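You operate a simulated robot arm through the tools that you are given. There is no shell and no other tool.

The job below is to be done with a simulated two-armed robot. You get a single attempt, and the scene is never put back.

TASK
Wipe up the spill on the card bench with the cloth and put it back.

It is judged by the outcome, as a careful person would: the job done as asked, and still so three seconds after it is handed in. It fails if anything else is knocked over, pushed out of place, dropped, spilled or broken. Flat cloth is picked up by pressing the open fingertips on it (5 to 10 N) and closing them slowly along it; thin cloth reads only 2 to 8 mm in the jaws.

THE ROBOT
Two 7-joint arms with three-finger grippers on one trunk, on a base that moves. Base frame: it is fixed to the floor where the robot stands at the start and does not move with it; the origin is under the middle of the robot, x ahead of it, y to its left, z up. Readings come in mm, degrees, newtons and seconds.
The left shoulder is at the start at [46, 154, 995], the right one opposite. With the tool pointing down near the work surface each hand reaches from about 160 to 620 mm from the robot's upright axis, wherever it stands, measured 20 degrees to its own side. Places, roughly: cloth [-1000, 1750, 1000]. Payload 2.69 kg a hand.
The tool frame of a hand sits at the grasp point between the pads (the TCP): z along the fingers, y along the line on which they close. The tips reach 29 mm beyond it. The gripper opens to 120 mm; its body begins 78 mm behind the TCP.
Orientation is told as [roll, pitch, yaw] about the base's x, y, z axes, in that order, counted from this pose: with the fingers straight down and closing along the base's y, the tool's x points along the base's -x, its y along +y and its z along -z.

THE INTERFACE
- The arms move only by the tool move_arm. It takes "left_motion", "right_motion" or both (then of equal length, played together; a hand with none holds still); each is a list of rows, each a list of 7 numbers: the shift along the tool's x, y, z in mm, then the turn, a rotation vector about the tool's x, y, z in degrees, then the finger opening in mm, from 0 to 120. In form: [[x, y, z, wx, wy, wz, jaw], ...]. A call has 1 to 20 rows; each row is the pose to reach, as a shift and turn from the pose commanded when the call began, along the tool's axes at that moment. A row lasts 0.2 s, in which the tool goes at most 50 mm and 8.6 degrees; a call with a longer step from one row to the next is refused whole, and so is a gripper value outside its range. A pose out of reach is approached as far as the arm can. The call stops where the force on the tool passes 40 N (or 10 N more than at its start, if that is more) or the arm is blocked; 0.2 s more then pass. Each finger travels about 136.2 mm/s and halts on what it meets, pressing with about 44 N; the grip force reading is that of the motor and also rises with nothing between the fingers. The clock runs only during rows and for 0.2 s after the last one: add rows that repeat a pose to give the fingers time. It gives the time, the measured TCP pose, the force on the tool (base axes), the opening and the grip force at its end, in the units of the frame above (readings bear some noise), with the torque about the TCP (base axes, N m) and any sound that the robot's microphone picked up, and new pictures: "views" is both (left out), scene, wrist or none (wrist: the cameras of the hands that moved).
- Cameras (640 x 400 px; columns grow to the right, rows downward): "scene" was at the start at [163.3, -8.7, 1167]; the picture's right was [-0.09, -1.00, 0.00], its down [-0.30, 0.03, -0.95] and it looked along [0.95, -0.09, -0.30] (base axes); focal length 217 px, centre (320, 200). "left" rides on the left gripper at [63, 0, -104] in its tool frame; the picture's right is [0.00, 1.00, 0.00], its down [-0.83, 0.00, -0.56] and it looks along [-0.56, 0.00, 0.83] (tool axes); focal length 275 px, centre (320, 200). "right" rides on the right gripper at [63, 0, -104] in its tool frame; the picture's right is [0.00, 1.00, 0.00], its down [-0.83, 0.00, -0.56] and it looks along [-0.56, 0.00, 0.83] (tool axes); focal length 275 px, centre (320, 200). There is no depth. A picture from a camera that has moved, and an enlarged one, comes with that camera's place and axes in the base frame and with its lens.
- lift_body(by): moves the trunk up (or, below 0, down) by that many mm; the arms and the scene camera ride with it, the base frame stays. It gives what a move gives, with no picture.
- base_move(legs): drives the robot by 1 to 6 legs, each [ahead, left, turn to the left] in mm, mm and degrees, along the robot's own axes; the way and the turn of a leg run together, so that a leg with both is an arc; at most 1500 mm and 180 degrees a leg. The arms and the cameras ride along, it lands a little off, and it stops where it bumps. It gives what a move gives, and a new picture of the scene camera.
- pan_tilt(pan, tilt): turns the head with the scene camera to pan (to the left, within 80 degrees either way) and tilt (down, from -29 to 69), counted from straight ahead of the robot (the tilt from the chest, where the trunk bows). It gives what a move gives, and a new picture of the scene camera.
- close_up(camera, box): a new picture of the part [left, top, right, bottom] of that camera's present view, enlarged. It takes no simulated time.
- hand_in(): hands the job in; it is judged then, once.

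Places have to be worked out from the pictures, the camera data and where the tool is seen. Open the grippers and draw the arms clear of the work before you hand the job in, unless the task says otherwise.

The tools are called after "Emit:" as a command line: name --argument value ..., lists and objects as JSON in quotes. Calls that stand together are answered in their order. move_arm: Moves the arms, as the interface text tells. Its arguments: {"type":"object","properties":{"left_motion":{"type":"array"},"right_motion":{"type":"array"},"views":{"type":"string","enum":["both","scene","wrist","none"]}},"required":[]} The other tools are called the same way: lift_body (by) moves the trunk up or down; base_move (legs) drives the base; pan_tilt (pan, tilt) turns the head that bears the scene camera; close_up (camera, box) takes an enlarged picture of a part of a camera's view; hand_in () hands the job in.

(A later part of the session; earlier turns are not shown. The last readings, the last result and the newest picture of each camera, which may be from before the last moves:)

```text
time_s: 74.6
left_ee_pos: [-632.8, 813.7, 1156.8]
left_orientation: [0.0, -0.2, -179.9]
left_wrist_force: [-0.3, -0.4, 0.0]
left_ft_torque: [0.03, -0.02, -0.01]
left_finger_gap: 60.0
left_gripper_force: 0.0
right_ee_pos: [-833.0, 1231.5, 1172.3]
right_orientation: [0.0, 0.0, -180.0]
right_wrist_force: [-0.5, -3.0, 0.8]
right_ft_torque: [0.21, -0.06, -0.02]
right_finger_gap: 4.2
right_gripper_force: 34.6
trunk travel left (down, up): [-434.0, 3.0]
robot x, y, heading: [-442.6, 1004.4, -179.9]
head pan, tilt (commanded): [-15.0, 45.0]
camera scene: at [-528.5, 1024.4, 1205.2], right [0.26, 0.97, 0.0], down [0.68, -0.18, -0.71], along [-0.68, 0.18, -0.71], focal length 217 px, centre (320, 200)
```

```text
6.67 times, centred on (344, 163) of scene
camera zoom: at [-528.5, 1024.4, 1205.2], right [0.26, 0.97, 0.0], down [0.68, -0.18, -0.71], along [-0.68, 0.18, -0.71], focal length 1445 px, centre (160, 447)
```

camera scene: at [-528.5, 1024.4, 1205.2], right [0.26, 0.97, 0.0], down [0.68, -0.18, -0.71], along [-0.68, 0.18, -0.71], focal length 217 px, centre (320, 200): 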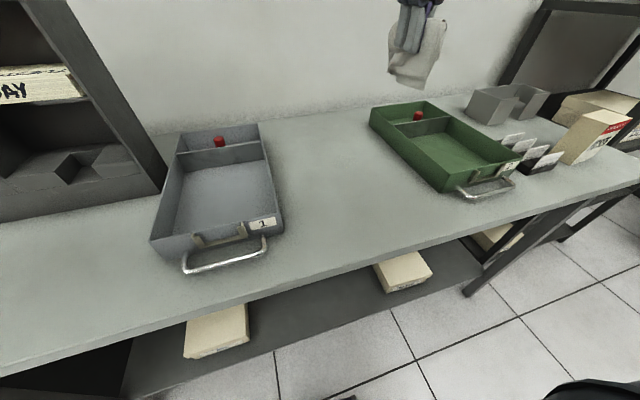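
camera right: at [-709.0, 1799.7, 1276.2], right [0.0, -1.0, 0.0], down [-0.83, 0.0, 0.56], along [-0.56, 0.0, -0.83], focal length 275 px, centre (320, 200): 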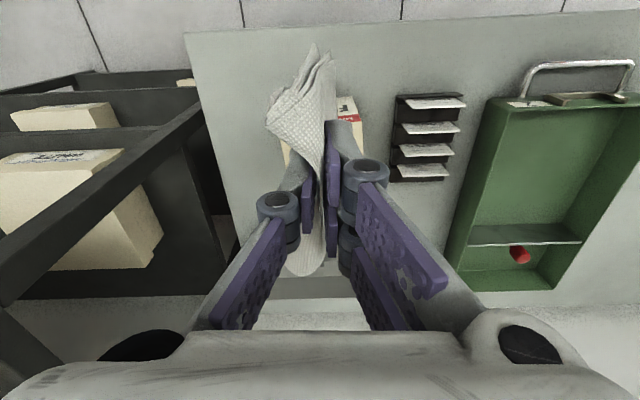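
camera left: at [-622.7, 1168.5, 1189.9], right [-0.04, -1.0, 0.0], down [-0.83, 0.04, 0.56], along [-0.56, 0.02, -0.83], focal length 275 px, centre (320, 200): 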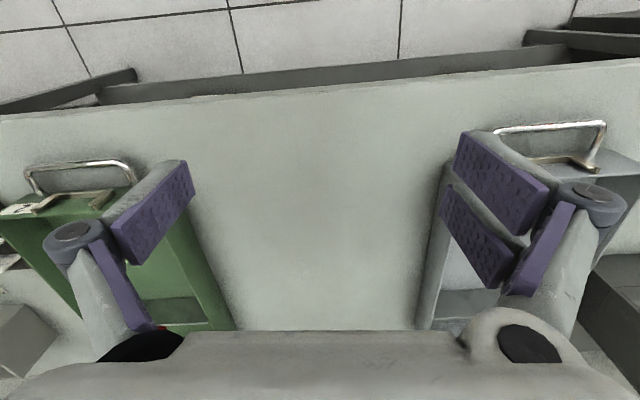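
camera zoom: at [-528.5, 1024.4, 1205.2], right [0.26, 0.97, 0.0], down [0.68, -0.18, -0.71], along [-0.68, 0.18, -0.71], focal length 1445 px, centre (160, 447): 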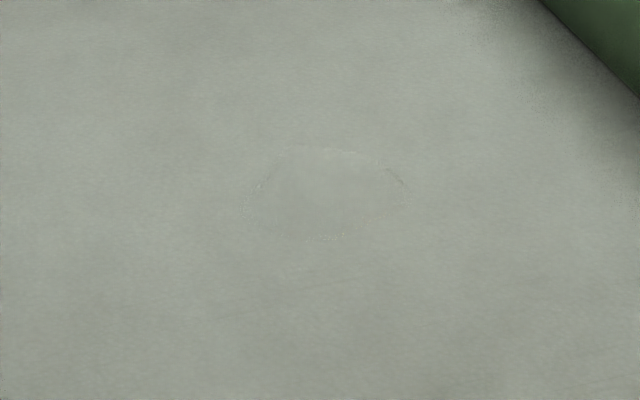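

The puddle centre again comes out at [-963, 1206], radius ≈ 35 mm. I move the cloth over it and down to z ≈ 960.

Emit:
move_arm --right_motion '[[-35, 8, 20, 0, 0, 0, 0], [-70, 16, 45, 0, 0, 0, 0], [-100, 25, 80, 0, 0, 0, 0], [-115, 26, 120, 0, 0, 0, 0], [-130, 26, 160, 0, 0, 0, 0], [-130, 26, 200, 0, 0, 0, 0]]' --views "both"

```text
time_s: 76.0
left_ee_pos: [-633.6, 814.0, 1157.7]
left_orientation: [0.0, -0.1, -179.9]
left_wrist_force: [-0.3, -0.1, -0.7]
left_ft_torque: [0.0, 0.0, 0.0]
left_finger_gap: 59.7
left_gripper_force: 0.1
right_ee_pos: [-964.0, 1205.0, 972.2]
right_orientation: [0.0, -0.1, -180.0]
right_wrist_force: [0.6, 1.2, 0.3]
right_ft_torque: [0.26, -0.04, -0.01]
right_finger_gap: 4.1
right_gripper_force: 35.0
trunk travel left (down, up): [-434.0, 3.0]
robot x, y, heading: [-442.3, 1010.6, -180.2]
head pan, tilt (commanded): [-15.0, 45.0]
camera scene: at [-528.5, 1024.6, 1205.2], right [0.26, 0.97, 0.0], down [0.68, -0.18, -0.71], along [-0.68, 0.18, -0.71], focal length 217 px, centre (320, 200)
camera right: at [-902.1, 1206.8, 1077.5], right [0.01, -1.0, 0.0], down [-0.83, 0.0, 0.56], along [-0.56, 0.0, -0.83], focal length 275 px, centre (320, 200)
```

scene: 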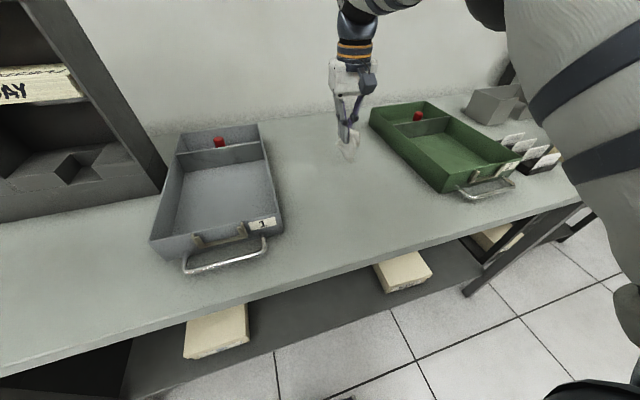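
right: 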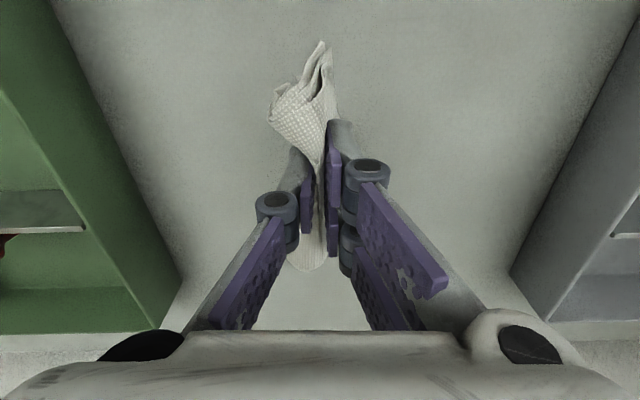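

The hand is over the puddle at [-964, 1205, 972]. I lower to z ≈ 912, then by small steps to press.

Emit:
move_arm --right_motion '[[0, 0, 25, 0, 0, 0, 0], [0, 0, 45, 0, 0, 0, 0], [0, 0, 56, 0, 0, 0, 0], [0, 0, 60, 0, 0, 0, 0], [0, 0, 60, 0, 0, 0, 0]]' --views "none"

```text
time_s: 77.2
left_ee_pos: [-633.2, 813.5, 1157.7]
left_orientation: [0.0, 0.0, -179.8]
left_wrist_force: [0.6, -0.5, -0.5]
left_ft_torque: [0.01, -0.02, -0.02]
left_finger_gap: 60.1
left_gripper_force: 0.0
right_ee_pos: [-963.1, 1206.5, 911.7]
right_orientation: [0.0, 0.0, -180.0]
right_wrist_force: [0.5, -0.7, 0.3]
right_ft_torque: [-0.07, -0.02, 0.02]
right_finger_gap: 5.0
right_gripper_force: 34.1
trunk travel left (down, up): [-434.0, 3.0]
robot x, y, heading: [-441.7, 1008.1, -180.4]
head pan, tilt (commanded): [-15.0, 45.0]
```

No contact force yet at z 911.7; a few more millimetres in small steps.

Emit:
move_arm --right_motion '[[0, 0, 1.5, 0, 0, 0, 0], [0, 0, 3, 0, 0, 0, 0], [0, 0, 3, 0, 0, 0, 0]]' --views "wrist"

```text
time_s: 78.0
left_ee_pos: [-632.9, 814.1, 1158.7]
left_orientation: [0.0, -0.2, -179.9]
left_wrist_force: [0.6, -0.4, -0.2]
left_ft_torque: [0.0, -0.01, 0.0]
left_finger_gap: 60.1
left_gripper_force: 0.1
right_ee_pos: [-962.9, 1205.8, 911.1]
right_orientation: [0.1, -0.2, -180.0]
right_wrist_force: [-1.1, 0.0, 6.3]
right_ft_torque: [-0.14, -0.04, 0.01]
right_finger_gap: 4.0
right_gripper_force: 32.3
trunk travel left (down, up): [-434.0, 3.0]
robot x, y, heading: [-447.2, 1004.4, -180.1]
head pan, tilt (commanded): [-15.0, 45.0]
camera right: at [-899.5, 1206.6, 1014.4], right [0.0, -1.0, 0.0], down [-0.83, 0.0, 0.56], along [-0.56, 0.0, -0.83], focal length 275 px, centre (320, 200)
```

right: 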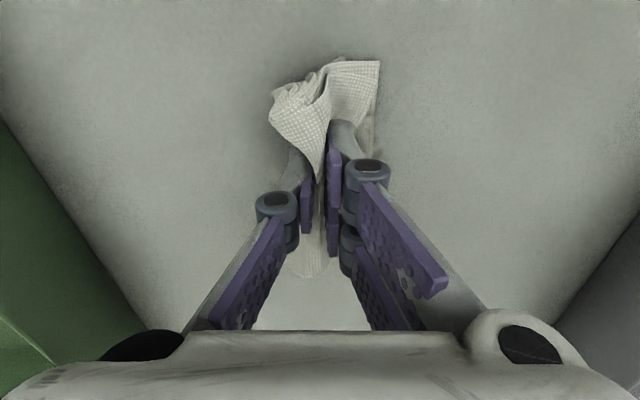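

Pressing with about 6 N. I begin wiping with slow strokes along x, stepping across y over the tray-1 half of the puddle.

Emit:
move_arm --right_motion '[[16, 0, 0.7, 0, 0, 0, 0], [32, 0, 0.7, 0, 0, 0, 0], [46, 0, 0.7, 0, 0, 0, 0], [46, 14, 0.7, 0, 0, 0, 0], [28, 14, 0.7, 0, 0, 0, 0], [10, 14, 0.7, 0, 0, 0, 0], [-8, 14, 0.7, 0, 0, 0, 0], [-26, 14, 0.7, 0, 0, 0, 0], [-44, 14, 0.7, 0, 0, 0, 0], [-44, 28, 0.7, 0, 0, 0, 0], [-26, 28, 0.7, 0, 0, 0, 0], [-8, 28, 0.7, 0, 0, 0, 0], [10, 28, 0.7, 0, 0, 0, 0], [28, 28, 0.7, 0, 0, 0, 0], [46, 28, 0.7, 0, 0, 0, 0], [46, 42, 0.7, 0, 0, 0, 0], [28, 42, 0.7, 0, 0, 0, 0], [10, 42, 0.7, 0, 0, 0, 0], [-8, 42, 0.7, 0, 0, 0, 0], [-26, 42, 0.7, 0, 0, 0, 0]]' --views "both"

```text
time_s: 82.2
left_ee_pos: [-633.0, 814.2, 1157.4]
left_orientation: [0.0, -0.2, -179.9]
left_wrist_force: [0.4, 0.0, 0.4]
left_ft_torque: [0.03, 0.02, 0.01]
left_finger_gap: 60.0
left_gripper_force: 0.1
right_ee_pos: [-987.3, 1166.2, 910.0]
right_orientation: [0.1, -0.1, -180.0]
right_wrist_force: [1.5, -0.6, 4.0]
right_ft_torque: [-0.06, 0.02, -0.01]
right_finger_gap: 4.2
right_gripper_force: 31.8
trunk travel left (down, up): [-434.0, 3.0]
robot x, y, heading: [-446.2, 1003.7, -180.1]
head pan, tilt (commanded): [-15.0, 45.0]
camera scene: at [-528.0, 1024.4, 1205.3], right [0.26, 0.97, 0.0], down [0.68, -0.18, -0.71], along [-0.68, 0.18, -0.71], focal length 217 px, centre (320, 200)
camera right: at [-925.5, 1166.3, 1014.0], right [0.0, -1.0, 0.0], down [-0.83, 0.0, 0.56], along [-0.56, 0.0, -0.83], focal length 275 px, centre (320, 200)
```

scene: 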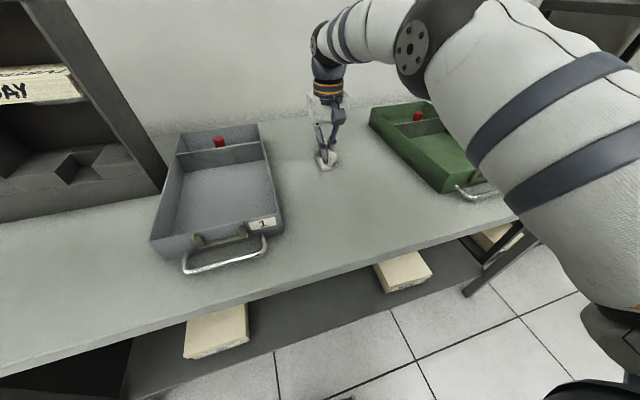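
right: 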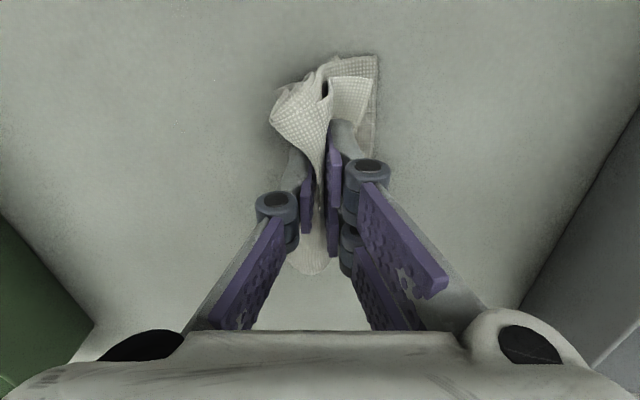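

Wiping works with about 4 N of press. I continue with cross strokes along y over the whole puddle, pressing a touch more.

Emit:
move_arm --right_motion '[[-14, 0, 0.8, 0, 0, 0, 0], [-14, -18, 0.8, 0, 0, 0, 0], [-14, -36, 0.8, 0, 0, 0, 0], [-14, -54, 0.8, 0, 0, 0, 0], [-14, -72, 0.8, 0, 0, 0, 0], [-14, -88, 0.8, 0, 0, 0, 0], [2, -88, 0.8, 0, 0, 0, 0], [2, -70, 0.8, 0, 0, 0, 0], [2, -52, 0.8, 0, 0, 0, 0], [2, -34, 0.8, 0, 0, 0, 0], [2, -16, 0.8, 0, 0, 0, 0], [2, 2, 0.8, 0, 0, 0, 0], [18, 2, 0.8, 0, 0, 0, 0], [18, -16, 0.8, 0, 0, 0, 0], [18, -34, 0.8, 0, 0, 0, 0], [18, -52, 0.8, 0, 0, 0, 0], [18, -70, 0.8, 0, 0, 0, 0], [18, -88, 0.8, 0, 0, 0, 0], [34, -88, 0.8, 0, 0, 0, 0], [34, -70, 0.8, 0, 0, 0, 0]]' --views "wrist"

```text
time_s: 86.4
left_ee_pos: [-630.6, 813.9, 1157.2]
left_orientation: [0.0, -0.3, -180.0]
left_wrist_force: [-0.2, 0.0, -1.2]
left_ft_torque: [-0.01, -0.02, -0.01]
left_finger_gap: 60.0
left_gripper_force: 0.0
right_ee_pos: [-953.0, 1235.1, 909.4]
right_orientation: [-0.1, -0.1, 180.1]
right_wrist_force: [-0.4, 5.2, 25.6]
right_ft_torque: [0.5, -0.05, -0.01]
right_finger_gap: 3.2
right_gripper_force: 31.1
trunk travel left (down, up): [-434.0, 3.0]
robot x, y, heading: [-441.9, 1007.9, 180.1]
head pan, tilt (commanded): [-15.0, 45.0]
camera right: at [-890.3, 1235.4, 1013.2], right [0.0, -1.0, 0.0], down [-0.83, 0.0, 0.56], along [-0.56, 0.0, -0.83], focal length 275 px, centre (320, 200)
```

right: 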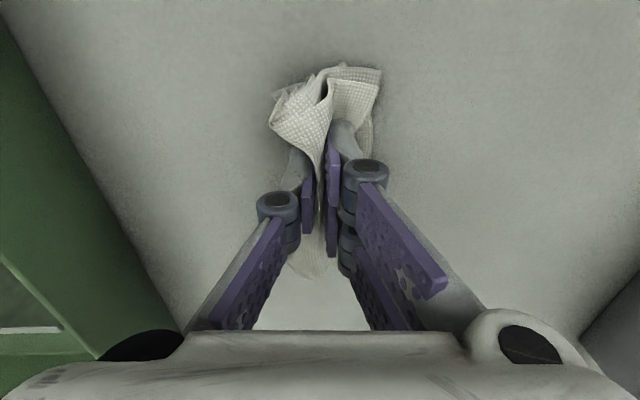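

The press rose to 25 N here, so I ease up slightly and finish the y strokes over the near side of the puddle.

Emit:
move_arm --right_motion '[[0, 0, -0.8, 0, 0, 0, 0], [0, 18, -0.8, 0, 0, 0, 0], [0, 36, -0.8, 0, 0, 0, 0], [0, 54, -0.8, 0, 0, 0, 0], [0, 72, -0.8, 0, 0, 0, 0], [16, 72, -0.8, 0, 0, 0, 0], [16, 54, -0.8, 0, 0, 0, 0], [16, 36, -0.8, 0, 0, 0, 0], [16, 18, -0.8, 0, 0, 0, 0], [16, 0, -0.8, 0, 0, 0, 0], [16, -18, -0.8, 0, 0, 0, 0], [32, -18, -0.8, 0, 0, 0, 0], [32, 0, -0.8, 0, 0, 0, 0], [32, 18, -0.8, 0, 0, 0, 0], [32, 36, -0.8, 0, 0, 0, 0], [32, 54, -0.8, 0, 0, 0, 0], [32, 72, -0.8, 0, 0, 0, 0], [16, 58, -0.8, 0, 0, 0, 0], [2, 43, -0.8, 0, 0, 0, 0], [-8, 28, -0.8, 0, 0, 0, 0]]' --views "none"

```text
time_s: 90.6
left_ee_pos: [-632.0, 813.0, 1157.2]
left_orientation: [0.0, -0.2, -179.9]
left_wrist_force: [-0.2, 0.3, 0.4]
left_ft_torque: [0.0, 0.01, 0.01]
left_finger_gap: 60.0
left_gripper_force: 0.0
right_ee_pos: [-960.5, 1203.9, 910.4]
right_orientation: [0.0, -0.1, -180.0]
right_wrist_force: [1.3, -2.6, 10.0]
right_ft_torque: [-0.23, -0.05, 0.03]
right_finger_gap: 3.2
right_gripper_force: 31.3
trunk travel left (down, up): [-434.0, 3.0]
robot x, y, heading: [-448.0, 1001.8, -180.1]
head pan, tilt (commanded): [-15.0, 45.0]
```

All of the area has been wiped once; I lift and draw the hand back to inspect the spot.

Emit:
move_arm --right_motion '[[0, 0, -15, 0, 0, 0, 0], [0, 0, -40, 0, 0, 0, 0], [0, 0, -80, 0, 0, 0, 0], [0, 0, -120, 0, 0, 0, 0], [30, 0, -155, 0, 0, 0, 0], [65, 0, -185, 0, 0, 0, 0], [100, 0, -215, 0, 0, 0, 0], [130, -10, -245, 0, 0, 0, 0]]' --views "both"

Emit:
close_up --camera "scene" --box '[296, 133, 392, 193]'

```text
time_s: 92.4
left_ee_pos: [-632.8, 815.2, 1157.4]
left_orientation: [-0.1, -0.2, -180.0]
left_wrist_force: [0.3, 0.9, 0.4]
left_ft_torque: [0.01, 0.01, -0.02]
left_finger_gap: 59.8
left_gripper_force: 0.1
right_ee_pos: [-835.0, 1220.2, 1150.7]
right_orientation: [0.0, 0.0, -179.9]
right_wrist_force: [-0.3, -0.1, -1.5]
right_ft_torque: [-0.13, 0.01, 0.0]
right_finger_gap: 5.1
right_gripper_force: 34.1
trunk travel left (down, up): [-434.0, 3.0]
robot x, y, heading: [-442.4, 1005.6, -179.8]
head pan, tilt (commanded): [-15.0, 45.0]
camera scene: at [-527.8, 1025.7, 1205.3], right [0.26, 0.97, 0.0], down [0.68, -0.18, -0.71], along [-0.68, 0.18, -0.71], focal length 217 px, centre (320, 200)
camera right: at [-771.0, 1220.3, 1254.6], right [0.01, -1.0, 0.0], down [-0.83, 0.0, 0.56], along [-0.56, 0.0, -0.83], focal length 275 px, centre (320, 200)
```

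scene: 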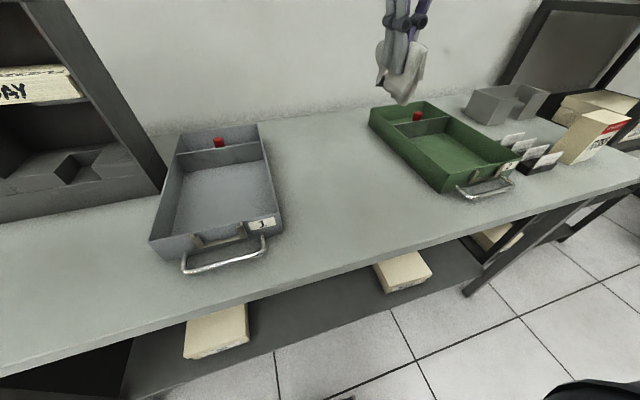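
right: 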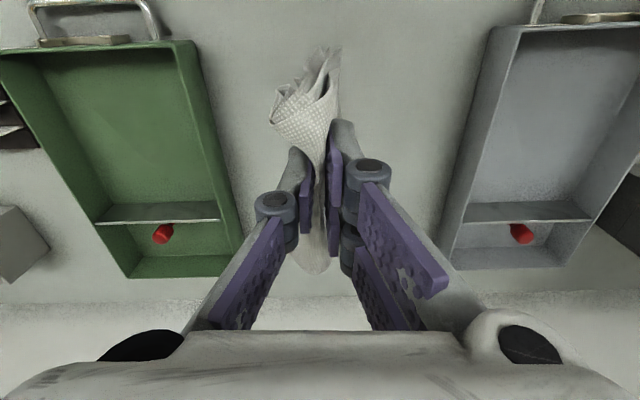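

```text
6.67 times, centred on (344, 163) of scene
camera zoom: at [-527.8, 1025.7, 1205.3], right [0.26, 0.97, 0.0], down [0.68, -0.18, -0.71], along [-0.68, 0.18, -0.71], focal length 1445 px, centre (160, 447)
```

zoom: 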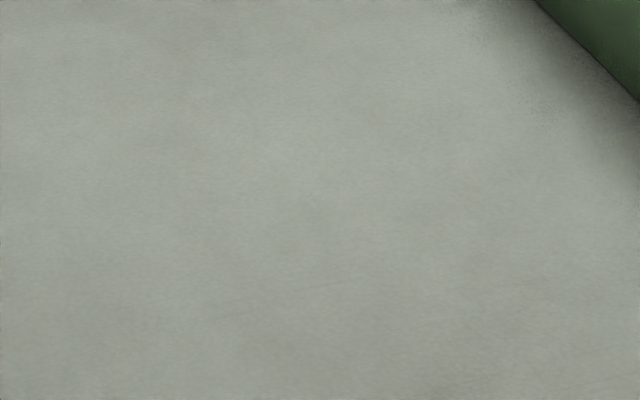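

The puddle outline is gone. I check the surrounding surface for any leftover or second patch.

Emit:
close_up --camera "scene" --box '[265, 105, 425, 205]'

Emit:
close_up --camera "scene" --box '[265, 170, 465, 280]'

Emit:
close_up --camera "scene" --box '[0, 180, 200, 370]'

```text
4.00 times, centred on (345, 155) of scene
camera zoom: at [-527.8, 1025.7, 1205.3], right [0.26, 0.97, 0.0], down [0.68, -0.18, -0.71], along [-0.68, 0.18, -0.71], focal length 867 px, centre (220, 380)
```

zoom: 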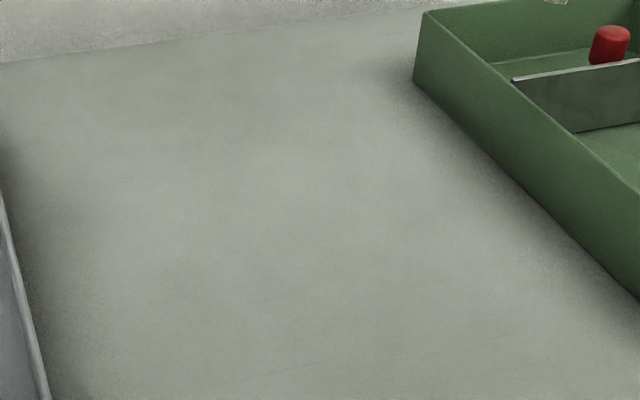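

```text
3.20 times, centred on (365, 225) of scene
camera zoom: at [-527.8, 1025.7, 1205.3], right [0.26, 0.97, 0.0], down [0.68, -0.18, -0.71], along [-0.68, 0.18, -0.71], focal length 694 px, centre (176, 120)
```

zoom: 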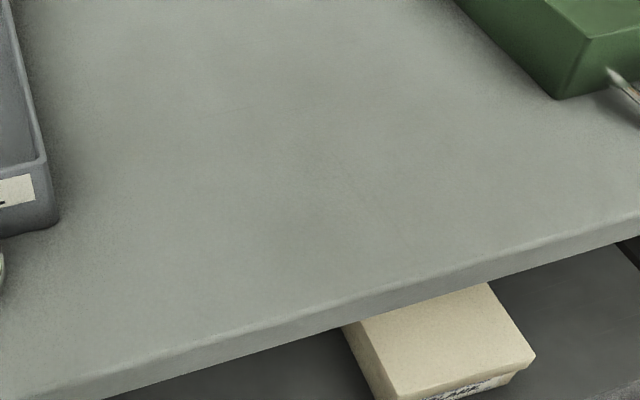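

```text
2.11 times, centred on (100, 275) of scene
camera zoom: at [-527.8, 1025.7, 1205.3], right [0.26, 0.97, 0.0], down [0.68, -0.18, -0.71], along [-0.68, 0.18, -0.71], focal length 456 px, centre (783, 42)
```

zoom: 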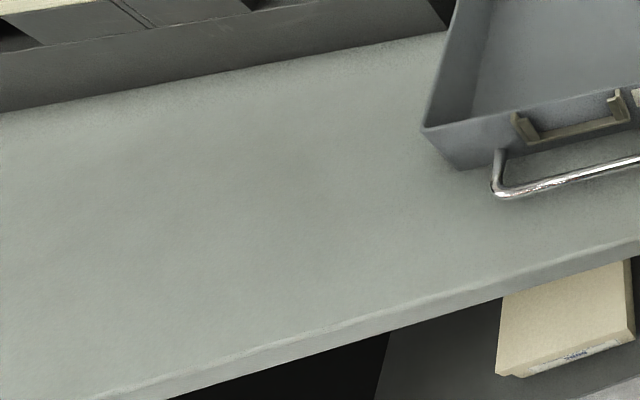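

The surface is clean with no leftover seen. I drive back to the right ~565 mm with the cloth held high, to return it to its place behind the FUSES box.

Emit:
base_move --legs '[[0, -565, 0.5]]'

Emit:
close_up --camera "right" --box '[0, 0, 640, 400]'

```text
time_s: 97.3
left_ee_pos: [-633.5, 1385.6, 1156.6]
left_orientation: [0.0, -0.1, -179.9]
left_wrist_force: [-0.5, 0.3, -0.7]
left_ft_torque: [0.02, -0.02, 0.01]
left_finger_gap: 60.1
left_gripper_force: 0.0
right_ee_pos: [-835.2, 1791.1, 1149.8]
right_orientation: [0.0, 0.0, -180.0]
right_wrist_force: [0.2, 0.8, -0.8]
right_ft_torque: [-0.06, 0.03, -0.03]
right_finger_gap: 2.9
right_gripper_force: 31.0
trunk travel left (down, up): [-434.0, 3.0]
robot x, y, heading: [-443.4, 1576.8, 180.1]
head pan, tilt (commanded): [-15.0, 45.0]
camera scene: at [-528.6, 1597.1, 1205.2], right [0.26, 0.97, 0.0], down [0.68, -0.18, -0.71], along [-0.68, 0.18, -0.71], focal length 217 px, centre (320, 200)
```

scene: 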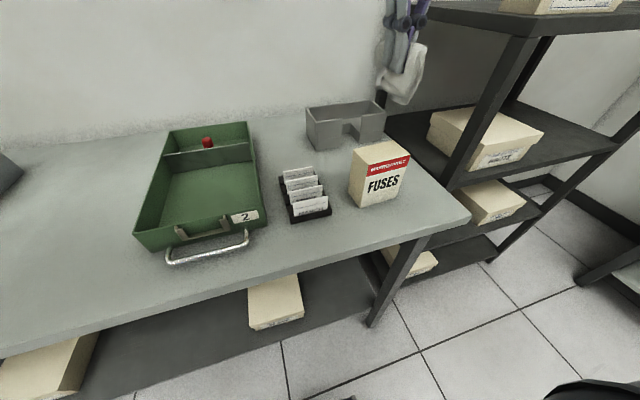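

```text
1.00 times, centred on (320, 200) of right (not enlarged: the box is as wide or as high as the picture)
camera zoom: at [-772.3, 1791.6, 1254.2], right [0.0, -1.0, 0.0], down [-0.83, 0.0, 0.56], along [-0.56, 0.0, -0.83], focal length 275 px, centre (320, 200)
```

zoom: 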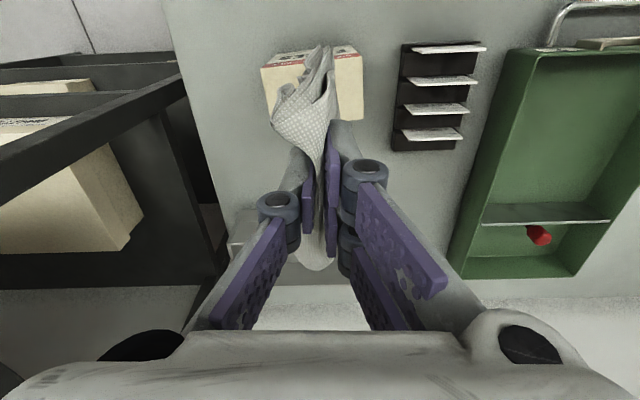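

All is unmoved here and the cloth still hangs from the fingers. I bring it over its old place (grip point was [-946, 1797]) and lower to z ≈ 950.

Emit:
move_arm --right_motion '[[-30, -2, 0, 0, 0, 0, 0], [-60, -4, 8, 0, 0, 0, 0], [-90, -6, 22, 0, 0, 0, 0], [-105, -6, 50, 0, 0, 0, 0], [-111, -6, 85, 0, 0, 0, 0], [-111, -6, 125, 0, 0, 0, 0], [-111, -6, 165, 0, 0, 0, 0], [-111, -6, 195, 0, 0, 0, 0]]' --views "both"

```text
time_s: 99.1
left_ee_pos: [-633.6, 1386.3, 1157.6]
left_orientation: [-0.1, -0.1, -179.9]
left_wrist_force: [-0.7, 0.3, 0.0]
left_ft_torque: [0.0, 0.06, 0.01]
left_finger_gap: 59.9
left_gripper_force: 0.0
right_ee_pos: [-946.1, 1795.4, 951.7]
right_orientation: [-0.2, 0.0, 180.0]
right_wrist_force: [-0.1, 0.4, 0.4]
right_ft_torque: [0.03, 0.03, 0.02]
right_finger_gap: 4.0
right_gripper_force: 31.2
trunk travel left (down, up): [-434.0, 3.0]
robot x, y, heading: [-445.7, 1576.7, 179.9]
head pan, tilt (commanded): [-15.0, 45.0]
camera scene: at [-529.0, 1597.0, 1205.1], right [0.26, 0.97, 0.0], down [0.68, -0.18, -0.71], along [-0.68, 0.18, -0.71], focal length 217 px, centre (320, 200)
camera right: at [-883.8, 1796.1, 1057.2], right [0.0, -1.0, 0.0], down [-0.83, 0.0, 0.56], along [-0.56, 0.0, -0.83], focal length 275 px, centre (320, 200)
```

scene: 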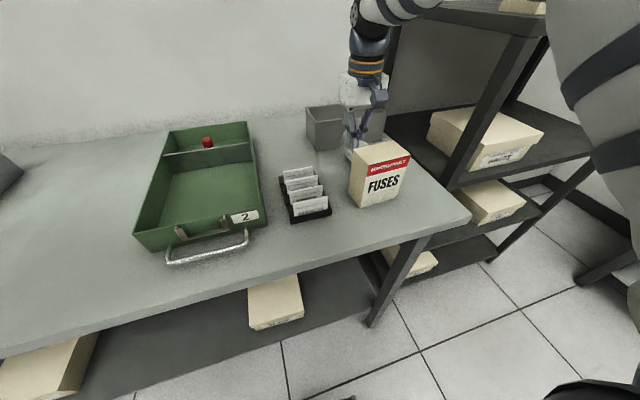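
right: 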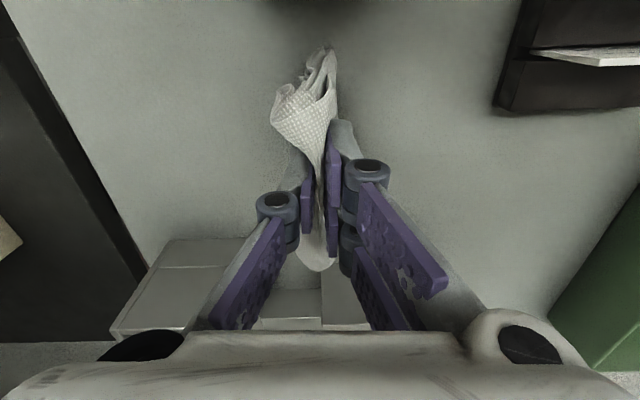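

In position over the old place. I lower to light contact.

Emit:
move_arm --right_motion '[[0, 0, 20, 0, 0, 0, 0], [0, 0, 34, 0, 0, 0, 0], [0, 0, 40, 0, 0, 0, 0], [0, 0, 43, 0, 0, 0, 0], [0, 0, 43, 0, 0, 0, 0]]' --views "wrist"

```text
time_s: 100.3
left_ee_pos: [-632.6, 1386.4, 1156.6]
left_orientation: [-0.1, 0.0, -179.9]
left_wrist_force: [-0.9, 0.1, -0.1]
left_ft_torque: [-0.01, 0.0, -0.02]
left_finger_gap: 60.0
left_gripper_force: 0.0
right_ee_pos: [-948.3, 1796.7, 912.5]
right_orientation: [-0.2, 0.0, -180.1]
right_wrist_force: [-0.1, -1.1, 0.9]
right_ft_torque: [-0.14, -0.01, 0.0]
right_finger_gap: 4.6
right_gripper_force: 34.5
trunk travel left (down, up): [-434.0, 3.0]
robot x, y, heading: [-444.1, 1575.4, 179.9]
head pan, tilt (commanded): [-15.0, 45.0]
camera right: at [-884.2, 1796.5, 1016.6], right [0.0, -1.0, 0.0], down [-0.83, 0.0, 0.56], along [-0.56, 0.0, -0.83], focal length 275 px, centre (320, 200)
```

right: 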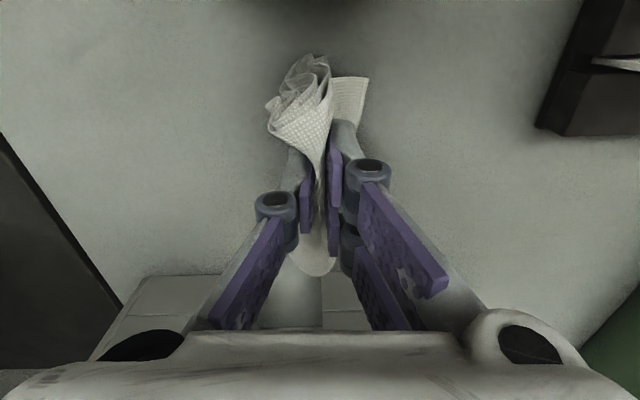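

Nearly in contact. I press ~3 mm further and open the jaws slowly so that the cloth spreads again.

Emit:
move_arm --right_motion '[[0, 0, 2, 0, 0, 0, 0], [0, 0, 2.5, 0, 0, 0, 4], [0, 0, 2.5, 0, 0, 0, 8], [0, 0, 2.5, 0, 0, 0, 12], [0, 0, 3, 0, 0, 0, 16], [0, 0, 3, 0, 0, 0, 20], [0, 0, 3, 0, 0, 0, 24], [0, 0, 3.5, 0, 0, 0, 28], [0, 0, 3.5, 0, 0, 0, 32]]' --views "wrist"

```text
time_s: 102.3
left_ee_pos: [-632.5, 1386.4, 1156.7]
left_orientation: [-0.1, -0.2, -179.9]
left_wrist_force: [-0.3, -0.5, 0.6]
left_ft_torque: [-0.01, -0.02, 0.01]
left_finger_gap: 60.0
left_gripper_force: 0.1
right_ee_pos: [-946.6, 1795.6, 909.1]
right_orientation: [0.0, 0.0, -180.0]
right_wrist_force: [-1.8, -0.6, 12.3]
right_ft_torque: [-0.14, 0.01, 0.01]
right_finger_gap: 32.3
right_gripper_force: 4.6
trunk travel left (down, up): [-434.0, 3.0]
robot x, y, heading: [-442.8, 1574.2, -179.9]
head pan, tilt (commanded): [-15.0, 45.0]
camera right: at [-883.4, 1796.6, 1013.2], right [0.0, -1.0, 0.0], down [-0.83, 0.0, 0.56], along [-0.56, 0.0, -0.83], focal length 275 px, centre (320, 200)
```

right: 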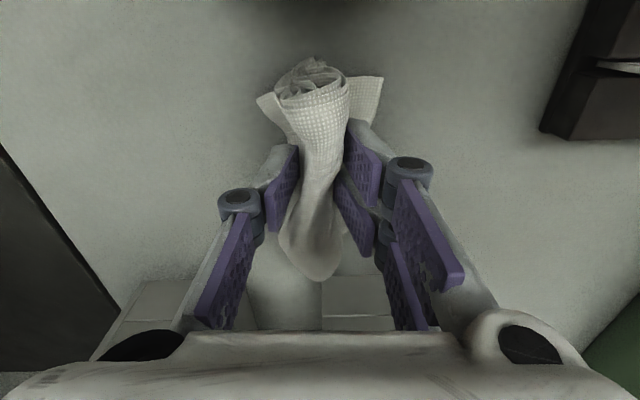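

The cloth is spreading with the fingers under light press (12 N). I go on opening slowly to 80 mm.

Emit:
move_arm --right_motion '[[0, 0, 0, 0, 0, 0, 36], [0, 0, 0, 0, 0, 0, 40], [0, 0, 0, 0, 0, 0, 44], [0, 0, 0.3, 0, 0, 0, 48], [0, 0, 0.3, 0, 0, 0, 52], [0, 0, 0.6, 0, 0, 0, 56], [0, 0, 0.6, 0, 0, 0, 60], [0, 0, 0.9, 0, 0, 0, 64], [0, 0, 0.9, 0, 0, 0, 68], [0, 0, 1.2, 0, 0, 0, 72], [0, 0, 1.2, 0, 0, 0, 76], [0, 0, 1.5, 0, 0, 0, 80]]' --views "wrist"

```text
time_s: 104.9
left_ee_pos: [-634.0, 1386.6, 1156.9]
left_orientation: [0.0, -0.2, -179.9]
left_wrist_force: [0.2, 0.1, 0.1]
left_ft_torque: [0.0, -0.02, 0.04]
left_finger_gap: 60.0
left_gripper_force: 0.2
right_ee_pos: [-945.0, 1796.6, 907.0]
right_orientation: [0.0, 0.0, -180.0]
right_wrist_force: [0.7, 0.7, 1.3]
right_ft_torque: [-0.07, 0.0, 0.01]
right_finger_gap: 80.2
right_gripper_force: 0.2
trunk travel left (down, up): [-434.0, 3.0]
robot x, y, heading: [-443.7, 1573.8, 180.1]
head pan, tilt (commanded): [-15.0, 45.0]
camera right: at [-883.2, 1797.2, 1011.1], right [0.01, -1.0, 0.0], down [-0.83, 0.0, 0.56], along [-0.56, 0.0, -0.83], focal length 275 px, centre (320, 200)
```

right: 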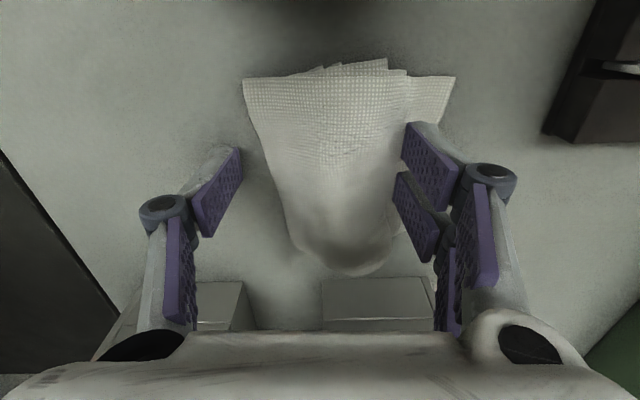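

The cloth lies nearly flat again. I lift straight up to see it.

Emit:
move_arm --right_motion '[[0, 0, -8, 0, 0, 0, 80], [0, 0, -25, 0, 0, 0, 80], [0, 0, -50, 0, 0, 0, 80], [0, 0, -80, 0, 0, 0, 80], [0, 0, -110, 0, 0, 0, 80]]' --views "both"

```text
time_s: 106.1
left_ee_pos: [-633.0, 1386.6, 1157.6]
left_orientation: [-0.1, -0.1, -179.8]
left_wrist_force: [0.5, 1.3, 0.3]
left_ft_torque: [0.0, 0.0, 0.0]
left_finger_gap: 60.1
left_gripper_force: 0.1
right_ee_pos: [-946.5, 1798.4, 1015.6]
right_orientation: [0.0, -0.1, -180.0]
right_wrist_force: [0.5, 0.1, 0.5]
right_ft_torque: [-0.05, -0.01, -0.01]
right_finger_gap: 80.2
right_gripper_force: 0.0
trunk travel left (down, up): [-434.0, 3.0]
robot x, y, heading: [-441.0, 1572.1, 180.0]
head pan, tilt (commanded): [-15.0, 45.0]
camera scene: at [-528.3, 1596.9, 1205.3], right [0.26, 0.97, 0.0], down [0.68, -0.18, -0.71], along [-0.68, 0.18, -0.71], focal length 217 px, centre (320, 200)
camera right: at [-884.4, 1798.6, 1121.4], right [0.0, -1.0, 0.0], down [-0.83, 0.0, 0.56], along [-0.56, 0.0, -0.83], focal length 275 px, centre (320, 200)
```

scene: 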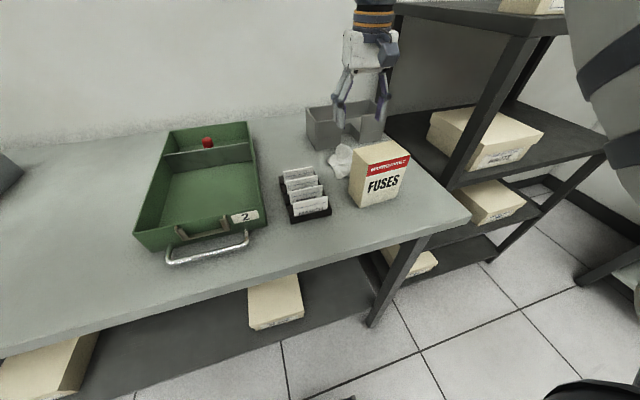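
right: 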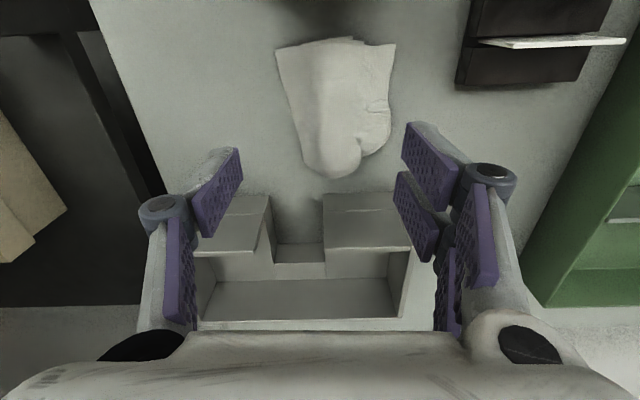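

The cloth rests at its old place (x -901..-1017, y 1735..1835), a bit bunched at the back. I look closer before deciding whether to smooth it.

Emit:
close_up --camera "right" --box '[240, 20, 430, 200]'

Emit:
close_up --camera "scene" --box '[260, 90, 440, 220]'

```text
2.22 times, centred on (335, 110) of right
camera zoom: at [-884.4, 1798.6, 1121.4], right [0.0, -1.0, 0.0], down [-0.83, 0.0, 0.56], along [-0.56, 0.0, -0.83], focal length 612 px, centre (287, 400)
```

zoom: 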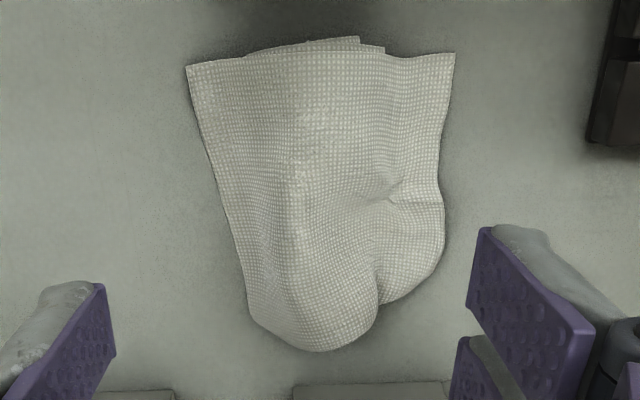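

```text
3.08 times, centred on (350, 155) of scene
camera zoom: at [-528.3, 1596.9, 1205.3], right [0.26, 0.97, 0.0], down [0.68, -0.18, -0.71], along [-0.68, 0.18, -0.71], focal length 667 px, centre (228, 338)
```

zoom: 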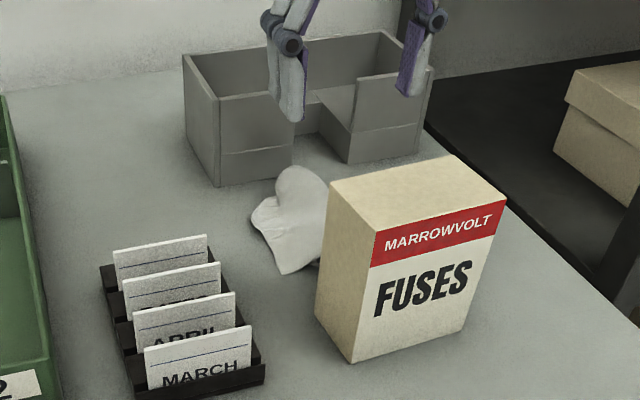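

The back half is a soft bump. I smooth it once: with the jaws at 30 mm I press on the bump near [-970, 1794] and open slowly; the bin (x ≤ -1036) and the card holder stay clear.

Emit:
move_arm --right_motion '[[-8, 2, 20, 0, 0, 0, 60], [-16, 4, 45, 0, 0, 0, 40], [-24, 4, 70, 0, 0, 0, 30], [-24, 4, 88, 0, 0, 0, 30], [-24, 4, 98, 0, 0, 0, 30], [-24, 4, 104, 0, 0, 0, 30], [-24, 4, 104, 0, 0, 0, 30]]' --views "wrist"

```text
time_s: 107.7
left_ee_pos: [-633.0, 1386.2, 1156.2]
left_orientation: [0.0, -0.2, -179.9]
left_wrist_force: [0.0, -1.2, -0.4]
left_ft_torque: [-0.02, 0.01, 0.0]
left_finger_gap: 60.2
left_gripper_force: 0.0
right_ee_pos: [-971.0, 1793.6, 911.5]
right_orientation: [0.1, 0.0, -180.0]
right_wrist_force: [-0.7, 0.1, 7.1]
right_ft_torque: [-0.15, 0.03, 0.01]
right_finger_gap: 29.6
right_gripper_force: 0.1
trunk travel left (down, up): [-434.0, 3.0]
robot x, y, heading: [-443.9, 1574.0, 180.1]
head pan, tilt (commanded): [-15.0, 45.0]
camera right: at [-907.8, 1794.2, 1017.5], right [0.0, -1.0, 0.0], down [-0.83, 0.0, 0.56], along [-0.56, 0.0, -0.83], focal length 275 px, centre (320, 200)
```

right: 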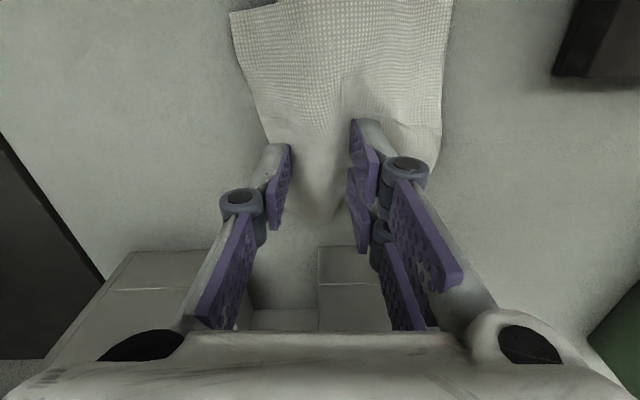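

Pressing the bump with 7 N; now I open slowly to spread it outward.

Emit:
move_arm --right_motion '[[0, 0, 0.5, 0, 0, 0, 35], [0, 0, 0.5, 0, 0, 0, 40], [0, 0, 0.8, 0, 0, 0, 45], [0, 0, 1.2, 0, 0, 0, 50], [0, 0, 1.6, 0, 0, 0, 55], [0, 0, 2, 0, 0, 0, 60], [0, 0, 2.4, 0, 0, 0, 65], [0, 0, 2.8, 0, 0, 0, 70], [0, 0, 3.2, 0, 0, 0, 75], [0, 0, 3.6, 0, 0, 0, 80], [0, 0, 4, 0, 0, 0, 85], [0, 0, 4.2, 0, 0, 0, 90]]' --views "wrist"

```text
time_s: 110.3
left_ee_pos: [-633.6, 1386.1, 1157.1]
left_orientation: [0.0, 0.0, -179.9]
left_wrist_force: [0.1, -0.5, 0.4]
left_ft_torque: [0.01, 0.01, 0.01]
left_finger_gap: 60.1
left_gripper_force: 0.1
right_ee_pos: [-970.9, 1792.3, 909.8]
right_orientation: [0.0, -0.1, -180.0]
right_wrist_force: [1.2, -0.4, 1.0]
right_ft_torque: [-0.03, 0.01, 0.01]
right_finger_gap: 90.1
right_gripper_force: 0.2
trunk travel left (down, up): [-434.0, 3.0]
robot x, y, heading: [-442.1, 1579.3, 180.0]
head pan, tilt (commanded): [-15.0, 45.0]
camera right: at [-908.4, 1793.2, 1013.3], right [0.0, -1.0, 0.0], down [-0.83, 0.0, 0.56], along [-0.56, 0.0, -0.83], focal length 275 px, centre (320, 200)
```

right: 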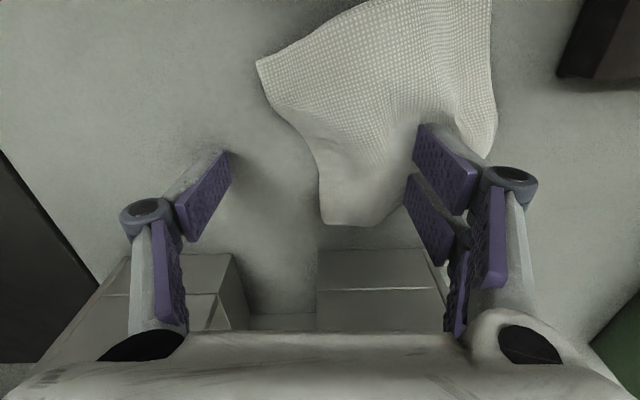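

The cloth was pulled a little to the two-finger side. I lift to see how it lies now.

Emit:
move_arm --right_motion '[[0, 0, -8, 0, 0, 0, 90], [0, 0, -25, 0, 0, 0, 90], [0, 0, -50, 0, 0, 0, 90], [10, 0, -80, 0, 0, 0, 90], [24, 0, -110, 0, 0, 0, 90]]' --views "both"

Emit:
close_up --camera "right" --box '[240, 0, 450, 200]'

```text
time_s: 111.5
left_ee_pos: [-632.3, 1386.3, 1156.8]
left_orientation: [-0.1, -0.3, -179.9]
left_wrist_force: [0.1, 0.0, 0.7]
left_ft_torque: [0.02, 0.03, -0.02]
left_finger_gap: 59.8
left_gripper_force: 0.1
right_ee_pos: [-944.3, 1790.4, 1019.1]
right_orientation: [0.0, -0.1, -180.1]
right_wrist_force: [0.0, -0.2, -1.2]
right_ft_torque: [-0.02, 0.01, -0.01]
right_finger_gap: 90.1
right_gripper_force: 0.1
trunk travel left (down, up): [-434.0, 3.0]
robot x, y, heading: [-441.1, 1579.1, -180.1]
head pan, tilt (commanded): [-15.0, 45.0]
camera scene: at [-527.8, 1596.9, 1205.3], right [0.26, 0.97, 0.0], down [0.68, -0.18, -0.71], along [-0.68, 0.18, -0.71], focal length 217 px, centre (320, 200)
camera right: at [-881.0, 1792.1, 1124.2], right [0.01, -1.0, 0.0], down [-0.83, 0.0, 0.56], along [-0.56, 0.0, -0.83], focal length 275 px, centre (320, 200)
```

scene: 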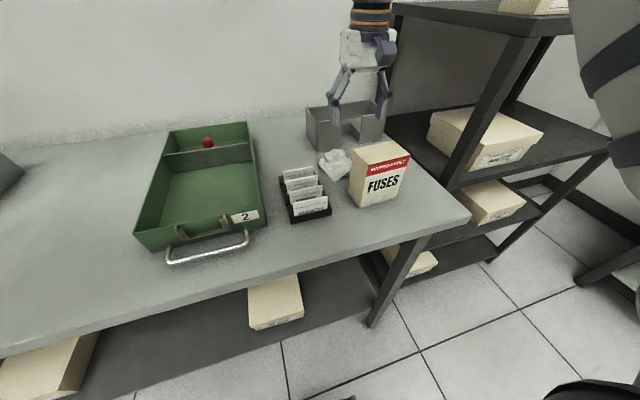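
right: 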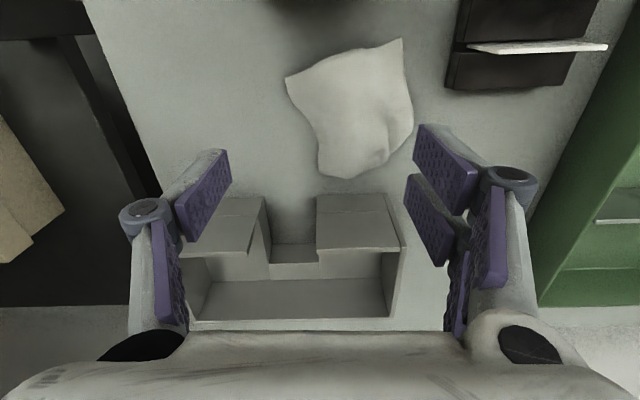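

```text
2.00 times, centred on (345, 100) of right
camera zoom: at [-881.0, 1792.1, 1124.2], right [0.01, -1.0, 0.0], down [-0.83, 0.0, 0.56], along [-0.56, 0.0, -0.83], focal length 551 px, centre (270, 400)
```

zoom: 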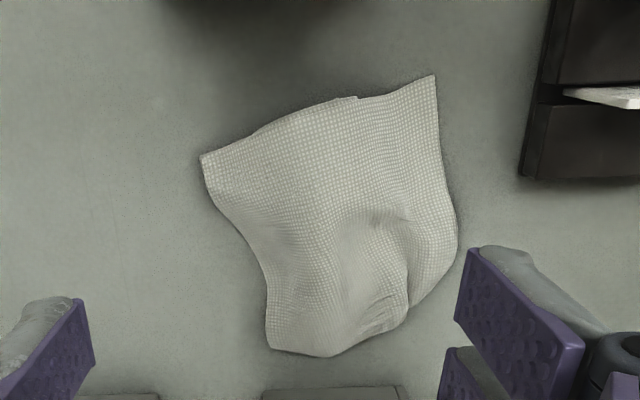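

The cloth now lies flatter but about 28 mm toward -y of its old centre and turned ~12°. I press lightly on its middle with the jaws at 50 mm and slide it back +27 mm in y with a small counter-turn.

Emit:
move_arm --right_motion '[[-4, 12, 30, 0, 0, 0, 70], [-6, 25, 60, 0, 0, 0, 50], [-6, 25, 85, 0, 0, 0, 50], [-6, 25, 100, 0, 0, 0, 50], [-6, 25, 107, 0, 0, 0, 50], [-6, 25, 110, 0, 0, 0, 50], [-6, 25, 110, 0, 0, 0, 50]]' --views "wrist"

```text
time_s: 113.1
left_ee_pos: [-632.6, 1386.7, 1155.6]
left_orientation: [0.0, -0.2, -179.9]
left_wrist_force: [0.4, 0.5, 0.1]
left_ft_torque: [-0.03, -0.01, 0.0]
left_finger_gap: 60.0
left_gripper_force: 0.2
right_ee_pos: [-950.9, 1768.1, 910.8]
right_orientation: [0.0, -0.2, -180.0]
right_wrist_force: [-0.3, 0.6, 8.3]
right_ft_torque: [-0.18, 0.01, 0.04]
right_finger_gap: 50.6
right_gripper_force: 0.0
trunk travel left (down, up): [-434.0, 3.0]
robot x, y, heading: [-442.2, 1579.0, 180.1]
head pan, tilt (commanded): [-15.0, 45.0]
camera right: at [-887.9, 1767.9, 1014.4], right [0.0, -1.0, 0.0], down [-0.83, 0.0, 0.56], along [-0.56, 0.0, -0.83], focal length 275 px, centre (320, 200)
```

right: 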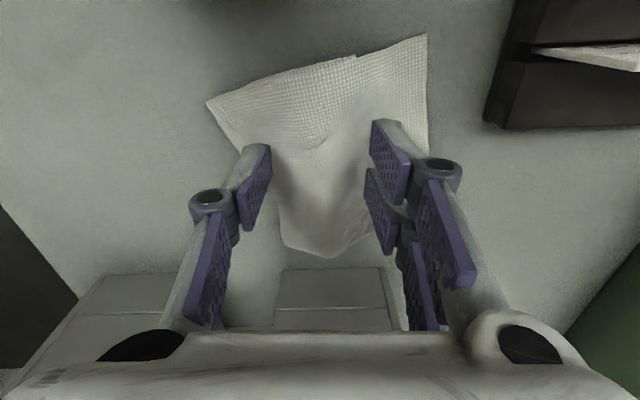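

Contact at 8 N. Now I slide the cloth back slowly with the counter-turn.

Emit:
move_arm --right_motion '[[0, -4, 0.3, 0, 0, 2, 50], [0, -8, 0.3, 0, 0, 4, 50], [0, -12, 0.3, 0, 0, 6, 50], [0, -16, 0.3, 0, 0, 8, 50], [0, -20, 0.3, 0, 0, 10, 50], [0, -24, 0.3, 0, 0, 11, 50], [0, -27, 0.3, 0, 0, 12, 50], [0, -27, 0.3, 0, 0, 12, 50]]' --views "wrist"

```text
time_s: 114.9
left_ee_pos: [-632.7, 1385.5, 1156.1]
left_orientation: [-0.1, -0.2, -179.9]
left_wrist_force: [0.5, 0.4, -0.4]
left_ft_torque: [0.01, 0.01, -0.02]
left_finger_gap: 60.1
left_gripper_force: 0.1
right_ee_pos: [-951.4, 1793.4, 908.2]
right_orientation: [0.0, -0.1, 168.0]
right_wrist_force: [-0.7, -2.9, 21.7]
right_ft_torque: [-0.46, 0.13, 0.02]
right_finger_gap: 51.7
right_gripper_force: 6.8
trunk travel left (down, up): [-434.0, 3.0]
robot x, y, heading: [-444.1, 1579.1, 180.0]
head pan, tilt (commanded): [-15.0, 45.0]
camera right: at [-889.9, 1782.2, 1012.7], right [-0.2, -0.98, 0.0], down [-0.81, 0.17, 0.56], along [-0.55, 0.11, -0.83], focal length 275 px, centre (320, 200)
```

right: 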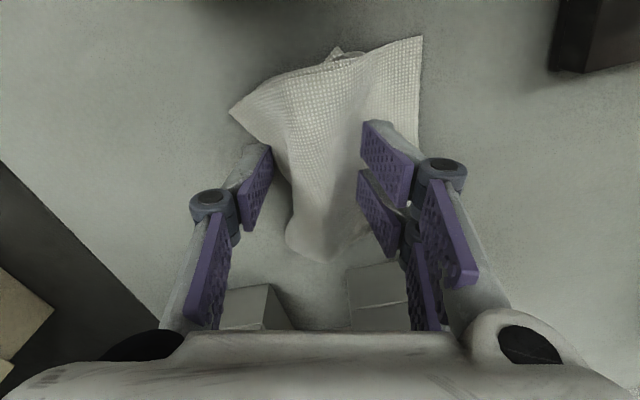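

The cloth followed. I lift straight off and look.

Emit:
move_arm --right_motion '[[0, 0, -4, 0, 0, 0, 52], [0, 0, -12, 0, 0, 0, 60], [0, 0, -35, 0, 0, 0, 70], [0, 0, -65, 0, 0, -4, 80], [0, 0, -95, 0, 0, -8, 90], [0, 0, -110, 0, 0, -12, 90]]' --views "both"

Emit:
close_up --camera "right" --box '[240, 0, 450, 200]'

```text
time_s: 116.3
left_ee_pos: [-633.1, 1385.8, 1156.8]
left_orientation: [-0.1, -0.1, -179.9]
left_wrist_force: [0.5, -0.7, 0.3]
left_ft_torque: [-0.01, -0.03, -0.01]
left_finger_gap: 59.9
left_gripper_force: 0.1
right_ee_pos: [-951.5, 1795.5, 1020.9]
right_orientation: [0.0, -0.1, -179.9]
right_wrist_force: [-0.4, -0.3, 0.1]
right_ft_torque: [-0.03, 0.02, -0.01]
right_finger_gap: 90.1
right_gripper_force: 0.1
trunk travel left (down, up): [-434.0, 3.0]
robot x, y, heading: [-440.0, 1573.7, 180.1]
head pan, tilt (commanded): [-15.0, 45.0]
camera scene: at [-528.7, 1597.0, 1205.2], right [0.26, 0.97, 0.0], down [0.68, -0.18, -0.71], along [-0.68, 0.18, -0.71], focal length 217 px, centre (320, 200)
camera right: at [-888.8, 1795.5, 1125.5], right [0.01, -1.0, 0.0], down [-0.83, -0.01, 0.56], along [-0.56, 0.0, -0.83], focal length 275 px, centre (320, 200)
```

scene: 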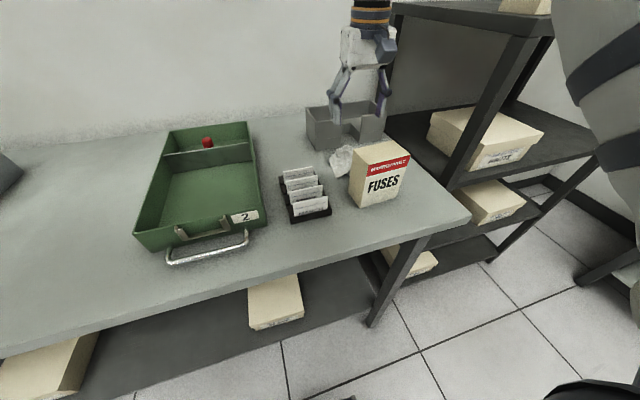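
right: 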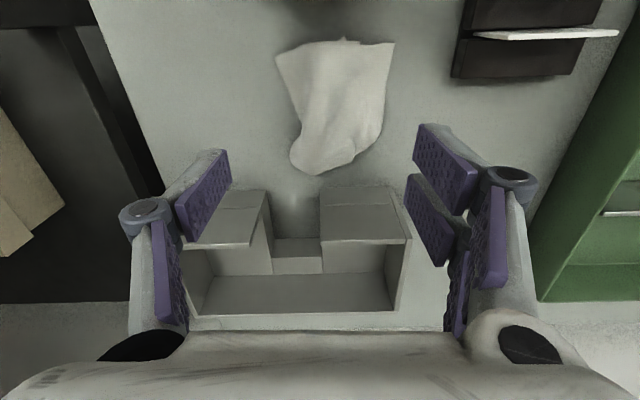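

```text
2.00 times, centred on (345, 100) of right
camera zoom: at [-888.8, 1795.5, 1125.5], right [0.01, -1.0, 0.0], down [-0.83, -0.01, 0.56], along [-0.56, 0.0, -0.83], focal length 551 px, centre (270, 400)
```

zoom: 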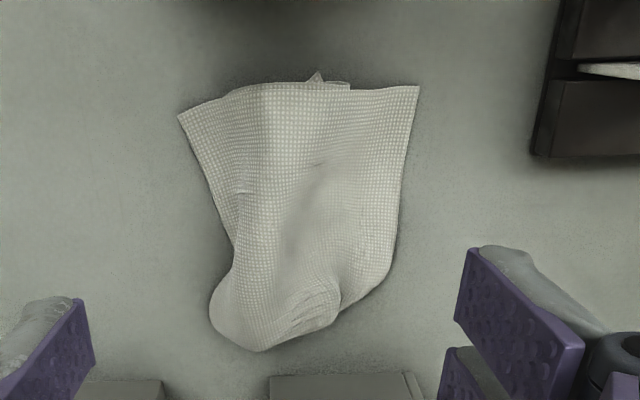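

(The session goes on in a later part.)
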